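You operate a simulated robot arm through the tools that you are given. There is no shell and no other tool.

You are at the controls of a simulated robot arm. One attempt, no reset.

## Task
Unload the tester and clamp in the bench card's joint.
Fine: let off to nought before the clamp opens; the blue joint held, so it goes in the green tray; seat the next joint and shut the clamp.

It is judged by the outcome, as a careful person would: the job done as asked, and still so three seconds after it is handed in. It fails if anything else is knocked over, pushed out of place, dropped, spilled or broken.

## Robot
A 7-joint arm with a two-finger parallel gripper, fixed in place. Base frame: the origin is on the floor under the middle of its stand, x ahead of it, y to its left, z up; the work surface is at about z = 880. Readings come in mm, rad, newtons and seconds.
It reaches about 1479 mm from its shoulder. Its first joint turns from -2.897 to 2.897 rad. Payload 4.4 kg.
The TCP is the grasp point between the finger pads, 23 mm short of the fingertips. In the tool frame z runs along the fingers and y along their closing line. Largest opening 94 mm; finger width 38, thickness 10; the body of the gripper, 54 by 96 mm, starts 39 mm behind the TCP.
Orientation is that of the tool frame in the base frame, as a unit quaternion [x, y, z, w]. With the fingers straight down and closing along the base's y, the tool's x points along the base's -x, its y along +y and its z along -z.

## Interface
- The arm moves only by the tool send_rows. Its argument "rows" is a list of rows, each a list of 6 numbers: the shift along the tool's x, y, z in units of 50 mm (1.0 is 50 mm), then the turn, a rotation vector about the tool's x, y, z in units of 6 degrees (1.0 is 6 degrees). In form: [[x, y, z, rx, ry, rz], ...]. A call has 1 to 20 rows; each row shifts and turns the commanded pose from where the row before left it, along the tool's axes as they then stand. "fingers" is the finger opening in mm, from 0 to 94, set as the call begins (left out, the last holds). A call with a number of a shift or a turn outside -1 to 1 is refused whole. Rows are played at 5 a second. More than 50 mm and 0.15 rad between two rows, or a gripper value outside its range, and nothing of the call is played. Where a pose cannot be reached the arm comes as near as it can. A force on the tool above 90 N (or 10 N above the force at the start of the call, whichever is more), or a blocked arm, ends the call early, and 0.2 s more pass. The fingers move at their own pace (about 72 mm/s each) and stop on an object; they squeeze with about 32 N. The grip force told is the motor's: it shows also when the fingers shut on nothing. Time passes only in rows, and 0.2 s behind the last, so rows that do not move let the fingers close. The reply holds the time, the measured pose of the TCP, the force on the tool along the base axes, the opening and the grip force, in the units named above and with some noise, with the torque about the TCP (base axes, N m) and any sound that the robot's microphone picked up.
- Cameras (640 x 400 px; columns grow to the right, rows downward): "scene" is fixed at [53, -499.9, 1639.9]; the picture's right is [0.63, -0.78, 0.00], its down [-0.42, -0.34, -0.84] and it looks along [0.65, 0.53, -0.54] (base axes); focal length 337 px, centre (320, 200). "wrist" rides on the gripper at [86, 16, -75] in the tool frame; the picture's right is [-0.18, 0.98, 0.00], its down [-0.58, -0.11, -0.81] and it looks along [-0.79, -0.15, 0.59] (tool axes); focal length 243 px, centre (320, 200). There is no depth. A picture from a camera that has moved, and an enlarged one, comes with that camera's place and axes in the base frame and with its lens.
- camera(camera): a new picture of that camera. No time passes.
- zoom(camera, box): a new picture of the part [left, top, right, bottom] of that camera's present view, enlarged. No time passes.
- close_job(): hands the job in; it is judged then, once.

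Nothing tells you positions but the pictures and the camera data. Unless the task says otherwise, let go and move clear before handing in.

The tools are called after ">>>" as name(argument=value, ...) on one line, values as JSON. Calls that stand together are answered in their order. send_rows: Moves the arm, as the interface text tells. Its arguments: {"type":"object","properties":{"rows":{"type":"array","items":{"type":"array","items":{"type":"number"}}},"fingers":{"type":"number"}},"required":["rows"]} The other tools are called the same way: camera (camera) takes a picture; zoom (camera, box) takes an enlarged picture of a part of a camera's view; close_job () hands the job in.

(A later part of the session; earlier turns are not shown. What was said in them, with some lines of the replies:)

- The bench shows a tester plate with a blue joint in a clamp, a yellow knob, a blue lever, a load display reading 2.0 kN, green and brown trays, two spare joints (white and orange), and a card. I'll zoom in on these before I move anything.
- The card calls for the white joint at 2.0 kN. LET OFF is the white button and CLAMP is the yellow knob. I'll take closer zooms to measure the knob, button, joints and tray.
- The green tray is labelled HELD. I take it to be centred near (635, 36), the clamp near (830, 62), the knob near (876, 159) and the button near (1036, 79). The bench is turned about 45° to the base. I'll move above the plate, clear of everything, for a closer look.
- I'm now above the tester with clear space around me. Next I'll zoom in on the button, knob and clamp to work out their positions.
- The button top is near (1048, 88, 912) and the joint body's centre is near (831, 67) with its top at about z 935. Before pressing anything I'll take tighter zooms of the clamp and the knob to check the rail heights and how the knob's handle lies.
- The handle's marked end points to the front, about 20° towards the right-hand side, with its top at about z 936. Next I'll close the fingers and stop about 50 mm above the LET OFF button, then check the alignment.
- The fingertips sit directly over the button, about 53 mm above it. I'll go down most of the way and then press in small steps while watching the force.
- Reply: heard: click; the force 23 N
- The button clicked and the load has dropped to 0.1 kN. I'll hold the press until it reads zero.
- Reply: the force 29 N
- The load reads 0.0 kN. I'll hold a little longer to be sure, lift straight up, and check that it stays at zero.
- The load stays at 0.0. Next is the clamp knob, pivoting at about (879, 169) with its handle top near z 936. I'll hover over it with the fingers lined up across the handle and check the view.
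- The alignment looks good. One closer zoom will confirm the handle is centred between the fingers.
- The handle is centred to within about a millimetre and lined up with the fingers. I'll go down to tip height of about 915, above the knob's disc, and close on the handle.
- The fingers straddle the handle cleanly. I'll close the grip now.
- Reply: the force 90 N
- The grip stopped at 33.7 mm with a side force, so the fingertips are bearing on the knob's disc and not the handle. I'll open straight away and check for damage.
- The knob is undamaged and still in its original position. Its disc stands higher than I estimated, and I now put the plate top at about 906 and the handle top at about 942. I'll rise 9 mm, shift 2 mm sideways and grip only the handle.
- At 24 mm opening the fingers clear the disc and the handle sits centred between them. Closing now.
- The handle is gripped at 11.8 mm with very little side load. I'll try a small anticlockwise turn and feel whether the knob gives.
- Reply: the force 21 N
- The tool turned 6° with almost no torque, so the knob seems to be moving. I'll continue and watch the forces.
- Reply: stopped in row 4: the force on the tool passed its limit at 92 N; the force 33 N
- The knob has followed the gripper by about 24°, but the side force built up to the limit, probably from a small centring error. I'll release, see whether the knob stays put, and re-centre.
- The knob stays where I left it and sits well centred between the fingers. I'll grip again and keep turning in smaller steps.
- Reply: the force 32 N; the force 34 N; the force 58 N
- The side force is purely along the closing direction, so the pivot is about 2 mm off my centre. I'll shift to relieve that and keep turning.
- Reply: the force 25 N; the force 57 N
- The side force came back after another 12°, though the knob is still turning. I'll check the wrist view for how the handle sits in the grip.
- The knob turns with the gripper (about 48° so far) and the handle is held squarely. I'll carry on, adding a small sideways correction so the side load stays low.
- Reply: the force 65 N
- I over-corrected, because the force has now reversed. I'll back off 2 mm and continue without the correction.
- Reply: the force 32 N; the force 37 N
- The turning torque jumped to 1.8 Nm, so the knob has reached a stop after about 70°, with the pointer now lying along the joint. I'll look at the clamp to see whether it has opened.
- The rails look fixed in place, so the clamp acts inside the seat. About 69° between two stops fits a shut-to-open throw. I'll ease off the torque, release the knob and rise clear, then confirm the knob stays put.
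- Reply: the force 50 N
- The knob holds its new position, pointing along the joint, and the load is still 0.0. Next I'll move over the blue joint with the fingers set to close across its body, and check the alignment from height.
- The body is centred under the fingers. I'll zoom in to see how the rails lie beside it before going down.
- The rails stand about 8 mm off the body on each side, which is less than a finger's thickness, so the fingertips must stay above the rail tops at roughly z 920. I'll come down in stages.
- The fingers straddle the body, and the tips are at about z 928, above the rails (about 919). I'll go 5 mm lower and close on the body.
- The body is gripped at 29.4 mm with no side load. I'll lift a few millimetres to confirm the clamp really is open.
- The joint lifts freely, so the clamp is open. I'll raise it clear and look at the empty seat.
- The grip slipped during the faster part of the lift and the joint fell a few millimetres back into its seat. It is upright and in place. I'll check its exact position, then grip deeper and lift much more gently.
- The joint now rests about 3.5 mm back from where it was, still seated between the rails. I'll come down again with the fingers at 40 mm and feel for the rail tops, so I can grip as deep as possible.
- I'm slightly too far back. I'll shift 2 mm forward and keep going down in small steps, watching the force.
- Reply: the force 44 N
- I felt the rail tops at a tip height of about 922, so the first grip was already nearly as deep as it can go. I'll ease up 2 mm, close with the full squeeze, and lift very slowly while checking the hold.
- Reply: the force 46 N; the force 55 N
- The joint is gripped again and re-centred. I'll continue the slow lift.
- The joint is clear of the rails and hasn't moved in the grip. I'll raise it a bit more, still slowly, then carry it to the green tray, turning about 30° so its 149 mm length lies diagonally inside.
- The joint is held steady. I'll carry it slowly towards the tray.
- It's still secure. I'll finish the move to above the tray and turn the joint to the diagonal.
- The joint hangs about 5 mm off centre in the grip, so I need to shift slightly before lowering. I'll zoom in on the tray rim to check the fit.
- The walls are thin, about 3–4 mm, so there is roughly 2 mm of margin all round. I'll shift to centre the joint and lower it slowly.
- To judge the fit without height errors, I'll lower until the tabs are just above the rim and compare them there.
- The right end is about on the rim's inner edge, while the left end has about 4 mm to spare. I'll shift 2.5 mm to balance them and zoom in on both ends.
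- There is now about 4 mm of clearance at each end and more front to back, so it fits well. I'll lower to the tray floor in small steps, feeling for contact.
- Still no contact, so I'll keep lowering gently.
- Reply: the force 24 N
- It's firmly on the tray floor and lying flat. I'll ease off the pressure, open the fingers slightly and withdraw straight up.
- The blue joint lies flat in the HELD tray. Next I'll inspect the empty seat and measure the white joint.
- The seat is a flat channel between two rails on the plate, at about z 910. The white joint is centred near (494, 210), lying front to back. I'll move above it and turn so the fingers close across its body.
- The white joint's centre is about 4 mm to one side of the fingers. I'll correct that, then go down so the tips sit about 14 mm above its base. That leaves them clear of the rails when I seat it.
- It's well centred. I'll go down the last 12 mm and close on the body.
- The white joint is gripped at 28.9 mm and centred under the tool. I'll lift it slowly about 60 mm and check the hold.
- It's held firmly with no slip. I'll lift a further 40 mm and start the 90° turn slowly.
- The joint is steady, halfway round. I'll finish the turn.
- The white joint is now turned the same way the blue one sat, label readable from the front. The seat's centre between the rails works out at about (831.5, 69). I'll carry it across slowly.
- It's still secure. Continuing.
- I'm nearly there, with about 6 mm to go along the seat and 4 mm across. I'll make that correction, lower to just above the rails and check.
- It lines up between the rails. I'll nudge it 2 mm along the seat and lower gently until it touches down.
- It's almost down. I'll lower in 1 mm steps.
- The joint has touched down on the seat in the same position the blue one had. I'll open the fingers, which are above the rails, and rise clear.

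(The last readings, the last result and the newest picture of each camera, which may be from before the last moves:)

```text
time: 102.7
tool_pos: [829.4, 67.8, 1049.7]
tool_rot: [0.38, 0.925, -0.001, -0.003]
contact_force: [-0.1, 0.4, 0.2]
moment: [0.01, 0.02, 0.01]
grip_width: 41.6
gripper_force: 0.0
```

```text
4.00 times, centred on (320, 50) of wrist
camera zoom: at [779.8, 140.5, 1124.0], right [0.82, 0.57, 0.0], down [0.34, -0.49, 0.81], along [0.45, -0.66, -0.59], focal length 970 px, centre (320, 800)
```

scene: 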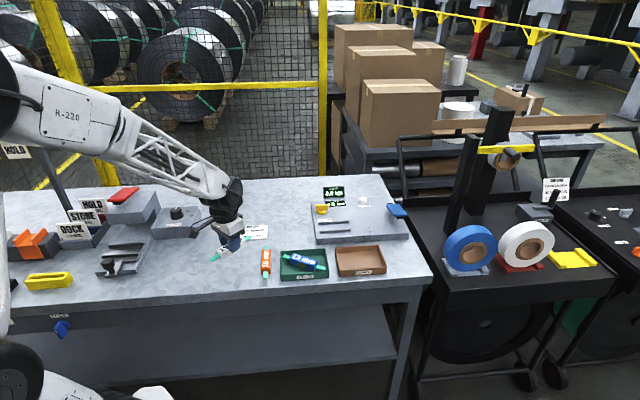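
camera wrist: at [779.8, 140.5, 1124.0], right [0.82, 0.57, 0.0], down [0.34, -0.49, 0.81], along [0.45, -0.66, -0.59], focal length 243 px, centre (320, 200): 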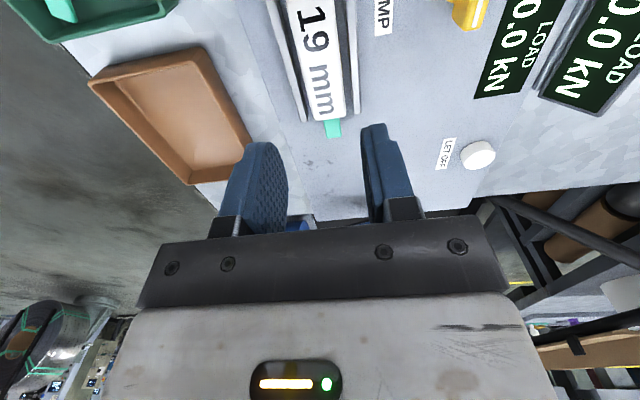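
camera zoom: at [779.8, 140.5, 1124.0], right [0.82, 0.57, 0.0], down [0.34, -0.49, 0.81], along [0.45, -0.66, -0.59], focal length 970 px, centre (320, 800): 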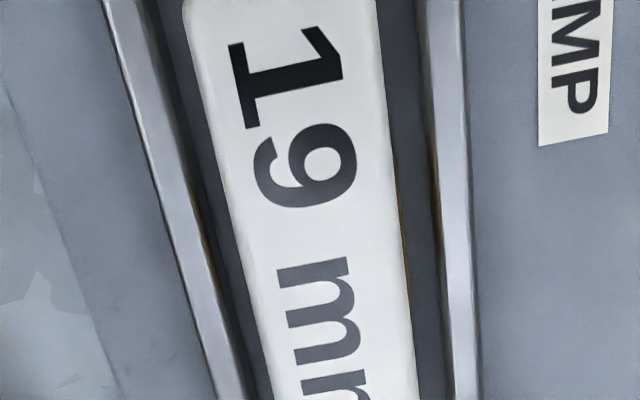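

The white joint is seated squarely where the blue one was, and the load is still 0.0. Now I'll shut the clamp. From the earlier turn I put the knob's pivot at about (876, 163.5). First I'll turn the gripper round at a safe height.

>>> send_rows(rows=[[0, 0, 0, 0, 0, -1], [0, 0, 0, 0, 0, -1], [0, 0, 0, 0, 0, -1], [0, 0, 0, 0, 0, -1], [0, 0, 0, 0, 0, -1], [0, 0, 0, 0, 0, -1], [0, 0, 0, 0, 0, -1], [0, 0, 0, 0, 0, -1], [0, 0, 0, 0, 0, -1], [0, 0, 0, 0, 0, -1], [0, 0, 0, 0, 0, -1], [0, 0, 0, 0, 0, -1], [0, 0, 0, 0, 0, -1], [0, 0, 0, 0, 0, -1], [0, 0, 0, 0, 0, -1]], fingers=42)

>>> send_rows(rows=[[0, 0, 0, 0, 0, -1], [0, 0, 0, 0, 0, -1], [0, 0, 0, 0, 0, -1], [0, 0, 0, 0, 0, -1], [0, 0, 0, 0, 0, -1], [0, 0, 0, 0, 0, -1], [0, 0, 0, 0, 0, -1], [0, 0, 0, 0, 0, -1], [0, 0, 0, 0, 0, -1], [0, 0, 0, 0, 0, -1], [0, 0, 0, 0, 0, -1], [0, 0, 0, 0, 0, -1], [0, 0, 0, 0, 0, -1], [0, 0, 0, 0, 0, -1], [0, 0, 0, 0, 0, -0.8], [0, 0, 0, 0, 0, 0]])

>>> zoom(camera="scene", box=[312, 198, 336, 218])

```text
time: 105.9
tool_pos: [831.1, 67.6, 1048.5]
tool_rot: [-0.385, 0.923, 0.0, -0.002]
contact_force: [0.1, -0.4, 0.6]
moment: [0.0, 0.0, -0.02]
grip_width: 42.3
gripper_force: 0.0
```

```text
time: 109.3
tool_pos: [830.6, 69.8, 1048.5]
tool_rot: [0.92, -0.391, -0.002, 0.001]
contact_force: [0.2, 0.2, 0.3]
moment: [-0.01, 0.03, 0.0]
grip_width: 42.2
gripper_force: 0.1
```

```text
16.00 times, centred on (324, 208) of scene
camera zoom: at [53.0, -499.9, 1639.9], right [0.63, -0.78, 0.0], down [-0.42, -0.34, -0.84], along [0.65, 0.53, -0.54], focal length 5392 px, centre (256, 72)
```

zoom: 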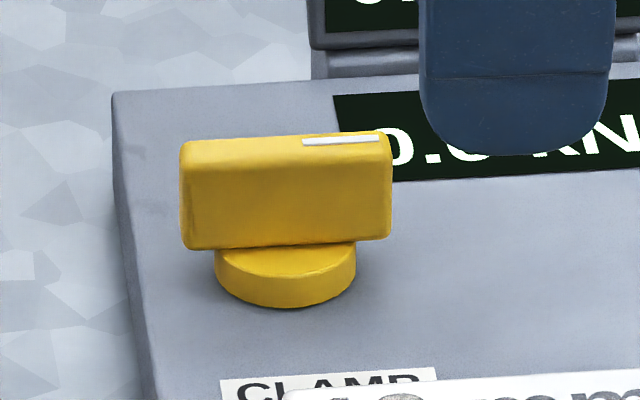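

The handle lies exactly along the joint direction and is centred on its disc. I'll move above it and check alignment.

>>> send_rows(rows=[[-0.238, -0.652, 0, 0, 0, -0.15], [-0.238, -0.652, 0, 0, 0, 0], [-0.238, -0.652, 0, 0, 0, 0], [0, 0, 0.435, 0, 0, 0], [0, 0, 0.435, 0, 0, 0], [0, 0, 0, 0, 0, 0]], fingers=36)

>>> camera(camera="wrist")

>>> zoom(camera="wrist", box=[240, 40, 400, 140])

>>> zoom(camera="scene", box=[300, 180, 364, 220])

```text
time: 110.7
tool_pos: [874.7, 162.8, 1005.8]
tool_rot: [0.924, -0.383, -0.002, 0.001]
contact_force: [-0.4, -0.2, -0.2]
moment: [-0.02, -0.03, 0.01]
grip_width: 35.8
gripper_force: 0.2
```

```text
taken
camera wrist: at [923.7, 90.2, 1080.8], right [-0.83, -0.56, 0.0], down [-0.33, 0.49, 0.81], along [-0.46, 0.67, -0.59], focal length 243 px, centre (320, 200)
```

wrist: 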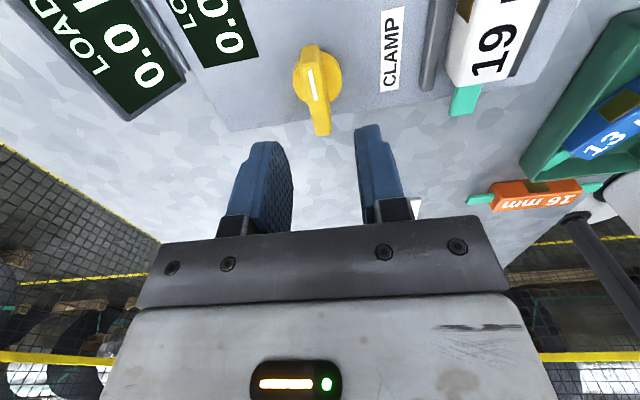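

```text
4.00 times, centred on (320, 90) of wrist
camera zoom: at [923.7, 90.2, 1080.8], right [-0.83, -0.56, 0.0], down [-0.33, 0.49, 0.81], along [-0.46, 0.67, -0.59], focal length 970 px, centre (320, 640)
```

zoom: 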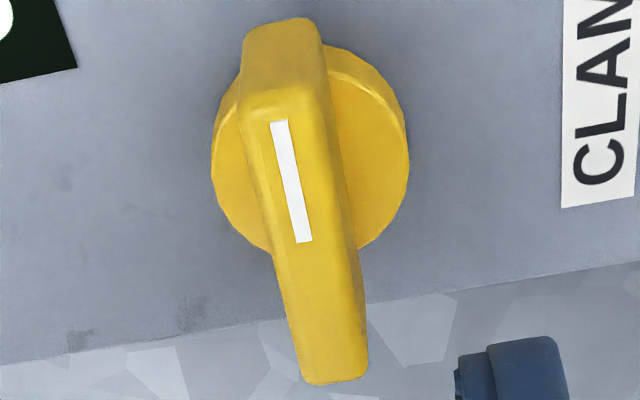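

```text
10.00 times, centred on (332, 200) of scene
camera zoom: at [53.0, -499.9, 1639.9], right [0.63, -0.78, 0.0], down [-0.42, -0.34, -0.84], along [0.65, 0.53, -0.54], focal length 3370 px, centre (200, 200)
```

zoom: 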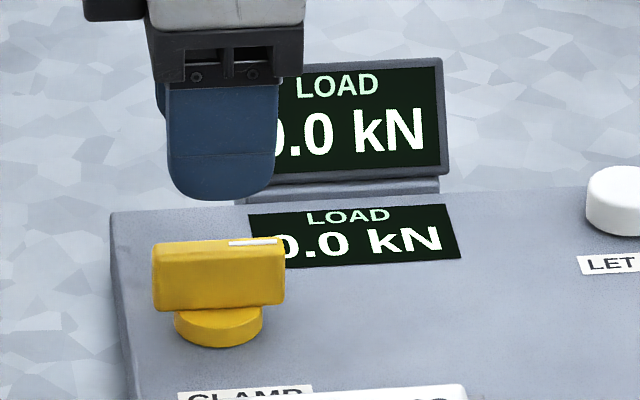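

The handle is centred under the fingers to within about 1–2 mm. Going down and gripping.

>>> send_rows(rows=[[0, -0.02, 0.4, 0, 0, 0], [0, 0, 0.4, 0, 0, 0], [0, 0, 0.34, 0, 0, 0], [0, 0, 0, 0, 0, 0]], fingers=36)

>>> send_rows(rows=[[0, 0, 0, 0, 0, 0], [0, 0, 0, 0, 0, 0], [0, 0, 0, 0, 0, 0], [0, 0, 0, 0, 0, 0]], fingers=0)

>>> zoom(camera="scene", box=[306, 196, 370, 236])

```text
time: 111.7
tool_pos: [876.0, 163.2, 947.5]
tool_rot: [0.924, -0.383, -0.002, 0.002]
contact_force: [0.6, 0.5, 0.5]
moment: [-0.03, 0.0, 0.0]
grip_width: 36.0
gripper_force: 0.1
```

```text
time: 112.7
tool_pos: [876.7, 163.4, 947.5]
tool_rot: [0.923, -0.384, -0.002, 0.001]
contact_force: [1.8, 2.8, -3.5]
moment: [0.3, -0.62, 0.02]
grip_width: 12.0
gripper_force: 44.6
```

```text
10.00 times, centred on (338, 216) of scene
camera zoom: at [53.0, -499.9, 1639.9], right [0.63, -0.78, 0.0], down [-0.42, -0.34, -0.84], along [0.65, 0.53, -0.54], focal length 3370 px, centre (140, 40)
```

zoom: 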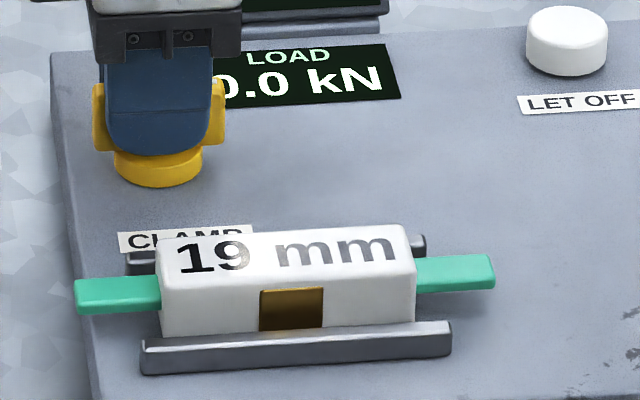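

The grip is clean with almost no side load. I'll turn clockwise towards shut in steps.

>>> send_rows(rows=[[0, 0, 0, 0, 0, 0.5], [0, 0, 0, 0, 0, 0.5], [0, 0, 0, 0, 0, 0.5], [0, 0, 0, 0, 0, 0.5]])

>>> send_rows(rows=[[0, 0, 0, 0, 0, 0.5], [0, 0, 0, 0, 0, 0.5], [0, 0, 0, 0, 0, 0.5], [0, 0, 0, 0, 0, 0.5]])

>>> zoom(camera="scene", box=[306, 196, 370, 236])

```text
time: 113.7
tool_pos: [875.3, 164.1, 947.6]
tool_rot: [0.878, -0.479, -0.002, 0.001]
contact_force: [13.2, 8.0, 1.5]
moment: [1.37, 0.2, 0.05]
grip_width: 11.9
gripper_force: 45.3
```

```text
time: 114.7
tool_pos: [877.1, 164.1, 947.7]
tool_rot: [0.823, -0.568, -0.001, 0.001]
contact_force: [33.4, 37.7, -1.1]
moment: [1.4, -0.38, 0.06]
grip_width: 11.9
gripper_force: 44.8
```

```text
10.00 times, centred on (338, 216) of scene
camera zoom: at [53.0, -499.9, 1639.9], right [0.63, -0.78, 0.0], down [-0.42, -0.34, -0.84], along [0.65, 0.53, -0.54], focal length 3370 px, centre (140, 40)
```

zoom: 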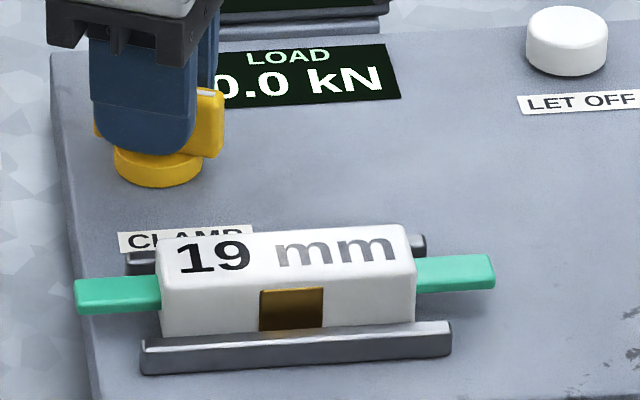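

The knob is turning. I'll relieve the small side load and continue.

>>> send_rows(rows=[[-0.018, -0.032, 0, 0, 0, 0], [0, 0, 0, 0, 0, 0.5], [0, 0, 0, 0, 0, 0.5], [0, 0, 0, 0, 0, 0]])

>>> send_rows(rows=[[0, 0, 0, 0, 0, 0.5], [0, 0, 0, 0, 0, 0.5]])

>>> zoom(camera="scene", box=[306, 196, 370, 236])

```text
time: 115.7
tool_pos: [876.9, 164.9, 948.6]
tool_rot: [0.793, -0.61, -0.002, 0.001]
contact_force: [-11.5, -3.3, 26.9]
moment: [0.34, -0.36, -0.05]
grip_width: 11.9
gripper_force: 44.8
```

```text
time: 116.3
tool_pos: [876.3, 164.9, 947.6]
tool_rot: [0.76, -0.65, -0.002, 0.002]
contact_force: [-27.6, -0.8, 29.4]
moment: [0.33, -0.34, -0.02]
grip_width: 12.0
gripper_force: 44.8
```

```text
10.00 times, centred on (338, 216) of scene
camera zoom: at [53.0, -499.9, 1639.9], right [0.63, -0.78, 0.0], down [-0.42, -0.34, -0.84], along [0.65, 0.53, -0.54], focal length 3370 px, centre (140, 40)
```

zoom: 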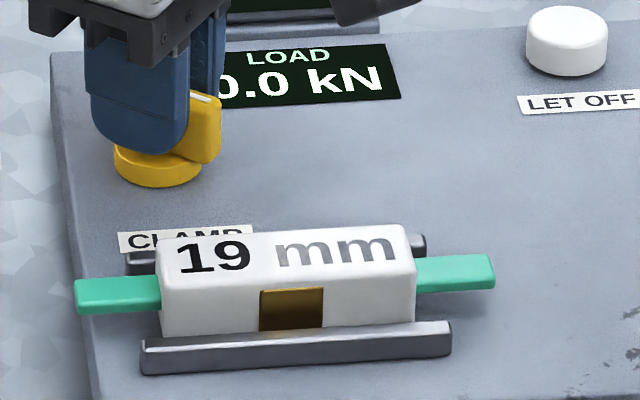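

>>> send_rows(rows=[[0, 0.02, -0.016, 0, 0, 0], [0, 0, 0, 0, 0, 0.5], [0, 0, 0, 0, 0, 0.5], [0, 0, 0, 0, 0, 0]])

>>> send_rows(rows=[[0, 0, 0, 0, 0, 0.5], [0, 0, 0, 0, 0, 0.5]])

>>> zoom(camera="scene", box=[306, 196, 370, 236])

```text
time: 117.3
tool_pos: [877.4, 165.9, 948.1]
tool_rot: [0.724, -0.69, -0.001, 0.001]
contact_force: [31.4, 6.6, 6.8]
moment: [1.26, -0.69, 0.02]
grip_width: 11.7
gripper_force: 44.6
```

```text
time: 117.9
tool_pos: [875.9, 164.2, 947.3]
tool_rot: [-0.688, 0.726, 0.001, -0.002]
contact_force: [49.5, 15.2, -2.0]
moment: [1.34, -0.97, 0.1]
grip_width: 12.0
gripper_force: 44.5
```

```text
10.00 times, centred on (338, 216) of scene
camera zoom: at [53.0, -499.9, 1639.9], right [0.63, -0.78, 0.0], down [-0.42, -0.34, -0.84], along [0.65, 0.53, -0.54], focal length 3370 px, centre (140, 40)
```

zoom: 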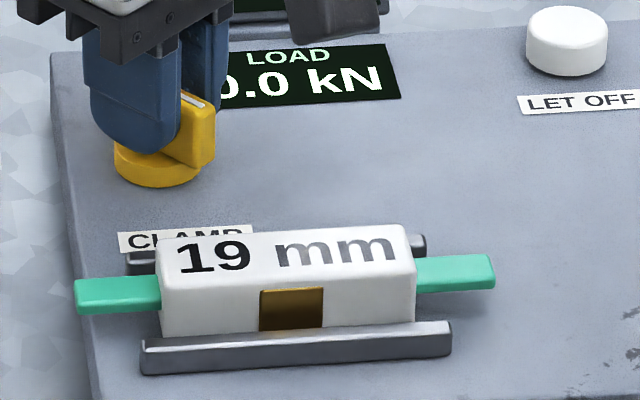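

>>> send_rows(rows=[[-0.007, -0.022, 0, 0, 0, 0], [0, 0, 0, 0, 0, 0.5], [0, 0, 0, 0, 0, 0.5], [0, 0, 0, 0, 0, 0]])

>>> send_rows(rows=[[0, 0, 0, 0, 0, 0.5], [0, 0, 0, 0, 0, 0.5]])

>>> zoom(camera="scene", box=[306, 196, 370, 236])

```text
time: 118.9
tool_pos: [877.4, 165.0, 947.8]
tool_rot: [-0.649, 0.761, 0.002, -0.002]
contact_force: [41.4, 14.9, -11.4]
moment: [0.62, -1.05, 0.07]
grip_width: 12.0
gripper_force: 45.2
```

```text
time: 119.5
tool_pos: [877.1, 163.9, 948.4]
tool_rot: [-0.608, 0.794, 0.003, -0.002]
contact_force: [34.4, 14.5, -11.1]
moment: [0.87, -1.09, -0.02]
grip_width: 12.1
gripper_force: 45.3
```

```text
10.00 times, centred on (338, 216) of scene
camera zoom: at [53.0, -499.9, 1639.9], right [0.63, -0.78, 0.0], down [-0.42, -0.34, -0.84], along [0.65, 0.53, -0.54], focal length 3370 px, centre (140, 40)
```

zoom: 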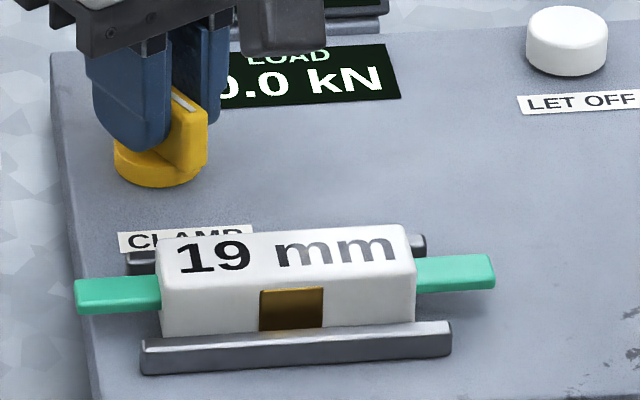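

>>> send_rows(rows=[[-0.007, -0.014, 0, 0, 0, 0], [0, 0, 0, 0, 0, 0.5], [0, 0, 0, 0, 0, 0.5], [0, 0, 0, 0, 0, 0]])

>>> send_rows(rows=[[0, 0, 0, 0, 0, 0.5], [0, 0, 0, 0, 0, 0]])

>>> zoom(camera="scene", box=[306, 196, 370, 236])

```text
time: 120.5
tool_pos: [877.2, 163.7, 947.6]
tool_rot: [-0.565, 0.825, 0.001, -0.003]
contact_force: [-24.7, 3.1, 4.5]
moment: [0.12, -0.53, -0.1]
grip_width: 11.8
gripper_force: 44.6
```

```text
time: 121.1
tool_pos: [877.8, 164.3, 947.8]
tool_rot: [-0.544, 0.839, 0.0, -0.002]
contact_force: [-22.3, -7.1, 5.1]
moment: [-1.53, 0.18, -0.03]
grip_width: 11.7
gripper_force: 44.5
```

```text
10.00 times, centred on (338, 216) of scene
camera zoom: at [53.0, -499.9, 1639.9], right [0.63, -0.78, 0.0], down [-0.42, -0.34, -0.84], along [0.65, 0.53, -0.54], focal length 3370 px, centre (140, 40)
```

zoom: 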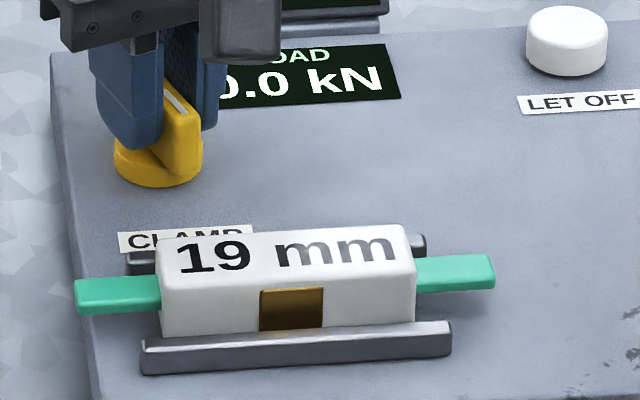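

I'm back near the knob's original angle without a hard stop yet. I'll continue in small steps and feel for the shut stop.

>>> send_rows(rows=[[0, 0.008, 0, 0, 0, 0.3], [0, 0, 0, 0, 0, 0]])

>>> send_rows(rows=[[0, 0, 0, 0, 0, 0.3], [0, 0, 0, 0, 0, 0]])

>>> zoom(camera="scene", box=[306, 196, 370, 236])

```text
time: 121.7
tool_pos: [876.9, 164.0, 949.0]
tool_rot: [-0.531, 0.847, 0.001, -0.002]
contact_force: [-19.0, -14.7, 11.8]
moment: [-1.23, 0.26, 1.01]
grip_width: 11.8
gripper_force: 45.1
```

```text
time: 122.3
tool_pos: [877.2, 164.3, 949.0]
tool_rot: [-0.518, 0.856, 0.001, -0.002]
contact_force: [-10.0, -13.4, 9.6]
moment: [-0.17, -0.18, 1.84]
grip_width: 12.8
gripper_force: 45.5
```

```text
10.00 times, centred on (338, 216) of scene
camera zoom: at [53.0, -499.9, 1639.9], right [0.63, -0.78, 0.0], down [-0.42, -0.34, -0.84], along [0.65, 0.53, -0.54], focal length 3370 px, centre (140, 40)
```

zoom: 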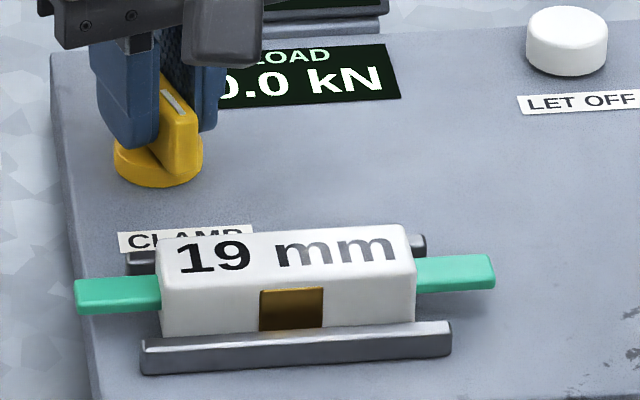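

Firm torque at 64–65° shows the knob is back at its shut stop, the same angle it started at. I'll ease off the wind-up without moving the knob, release and rise clear.

>>> send_rows(rows=[[0, 0, 0, 0, 0, -0.3], [0, 0, 0, 0, 0, 0]])

>>> send_rows(rows=[[0, 0, 0, 0, 0, 0], [0, 0, 0, 0, 0, 0], [0, 0, -0.3, 0, 0, 0], [0, 0, -0.6, 0, 0, 0], [0, 0, -0.8, 0, 0, 0], [0, 0, -0.8, 0, 0, 0], [0, 0, 0, 0, 0, 0]], fingers=40)

>>> zoom(camera="scene", box=[306, 190, 370, 236])

>>> zoom(camera="scene", box=[312, 198, 336, 218])

>>> camera(camera="scene")

```text
time: 122.9
tool_pos: [877.6, 164.8, 947.8]
tool_rot: [-0.531, 0.847, 0.0, -0.003]
contact_force: [-18.7, -13.2, 7.7]
moment: [0.63, -0.69, 0.92]
grip_width: 11.8
gripper_force: 45.3
```

```text
time: 124.5
tool_pos: [874.9, 166.7, 1071.5]
tool_rot: [-0.531, 0.848, 0.0, -0.002]
contact_force: [0.4, -0.2, -0.4]
moment: [-0.02, 0.01, 0.02]
grip_width: 39.8
gripper_force: 0.1
```

```text
8.70 times, centred on (338, 213) of scene
camera zoom: at [53.0, -499.9, 1639.9], right [0.63, -0.78, 0.0], down [-0.42, -0.34, -0.84], along [0.65, 0.53, -0.54], focal length 2931 px, centre (164, 87)
```

zoom: 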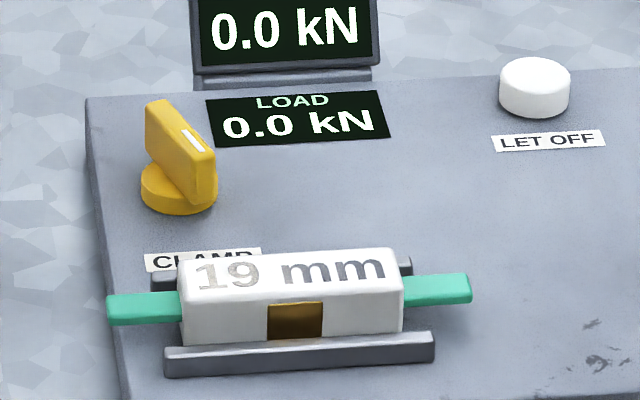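

```text
16.00 times, centred on (324, 208) of scene
camera zoom: at [53.0, -499.9, 1639.9], right [0.63, -0.78, 0.0], down [-0.42, -0.34, -0.84], along [0.65, 0.53, -0.54], focal length 5392 px, centre (256, 72)
```

zoom: 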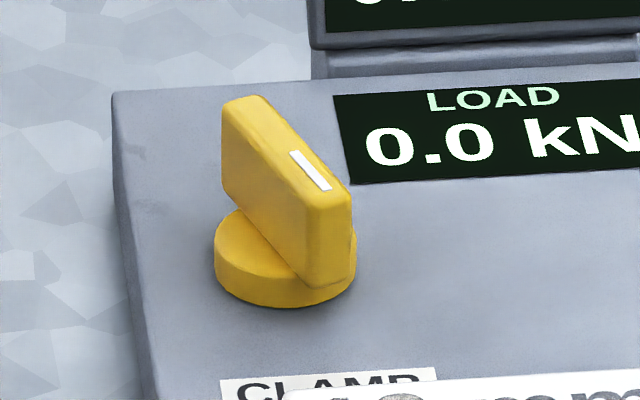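

```text
taken
```

scene: 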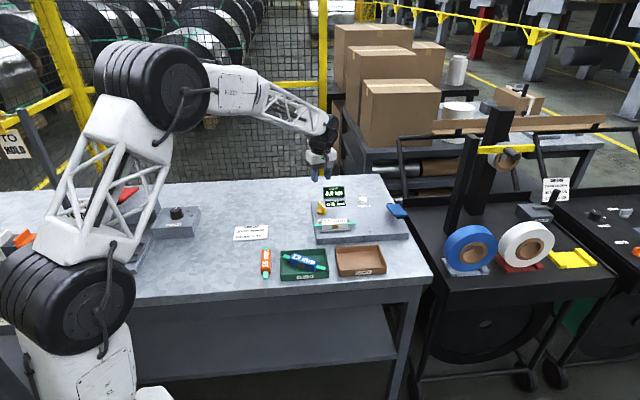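

The knob matches its starting (shut) position exactly. The white joint is seated and clamped, the load reads 0.0 kN, and the blue joint lies in the HELD tray with everything else undisturbed. I'll rise a little further clear and take a last look before handing in.

>>> send_rows(rows=[[0, 0, -0.8, 0, 0, 0], [0, 0, -0.8, 0, 0, 0], [0, 0, -0.4, 0, 0, 0], [0, 0, 0, 0, 0, 0], [0, 0, 0, 0, 0, 0]])

>>> zoom(camera="scene", box=[210, 180, 410, 290])

>>> zoom(camera="scene", box=[316, 210, 360, 238])

```text
time: 125.7
tool_pos: [873.8, 167.6, 1174.6]
tool_rot: [-0.53, 0.848, 0.002, -0.002]
contact_force: [-0.7, -0.4, -0.8]
moment: [-0.01, -0.03, 0.0]
grip_width: 40.0
gripper_force: 0.2
```

```text
3.20 times, centred on (310, 235) of scene
camera zoom: at [53.0, -499.9, 1639.9], right [0.63, -0.78, 0.0], down [-0.42, -0.34, -0.84], along [0.65, 0.53, -0.54], focal length 1078 px, centre (352, 88)
```

zoom: 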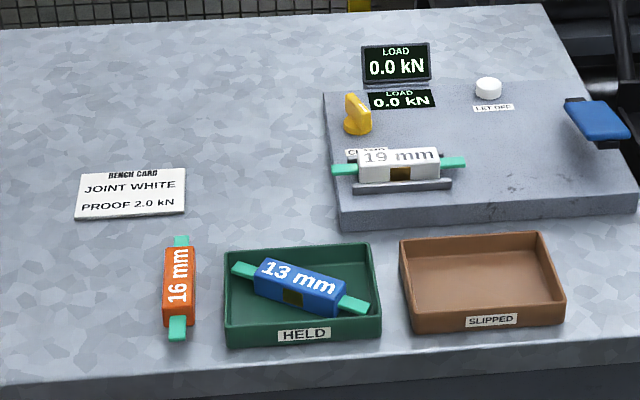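

```text
14.29 times, centred on (338, 224) of scene
camera zoom: at [53.0, -499.9, 1639.9], right [0.63, -0.78, 0.0], down [-0.42, -0.34, -0.84], along [0.65, 0.53, -0.54], focal length 4815 px, centre (63, -143)
```

zoom: 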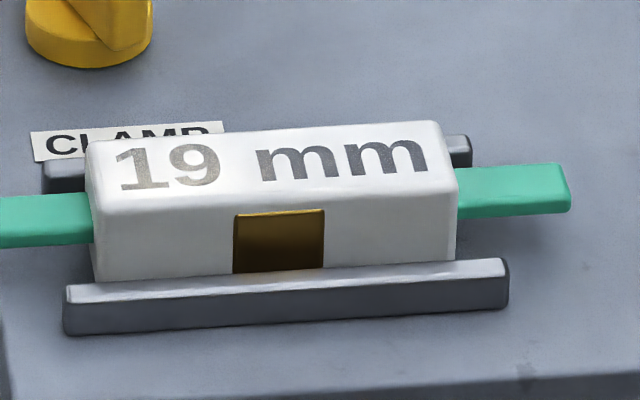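

The load is at 0.0 kN, the blue joint is in the green HELD tray, and the white joint from the card is seated with the clamp shut. The arm is clear and nothing else has moved, so I'm handing the job in.

>>> close_job()

```text
The job is handed in.
```

The tester is unloaded, and the bench card's white joint is seated with the clamp shut. I've handed the job in.

- **Load:** I held LET OFF until the display read 0.0 kN, and only then opened the clamp. It still reads 0.0.
- **Blue joint:** It is lying flat in the green HELD tray.
- **White joint:** It sits between the rails where the blue one was, facing the same way. The clamp knob is back at its shut stop, at the same angle it started from.
- **Everything else:** The orange joint, the card and the brown tray were not touched, and the arm is clear of the bench.

**Slip:** On the first lift the blue joint slipped out of the grip and dropped a few millimetres back into its seat. It stayed upright and looked undamaged, and I carried it the rest of the way slowly.

**Knob:** On my first try at gripping the clamp knob, the fingers closed on its base instead of the handle, with about 85 N of side force. I opened them straight away; the knob hadn't moved and turned normally afterwards.
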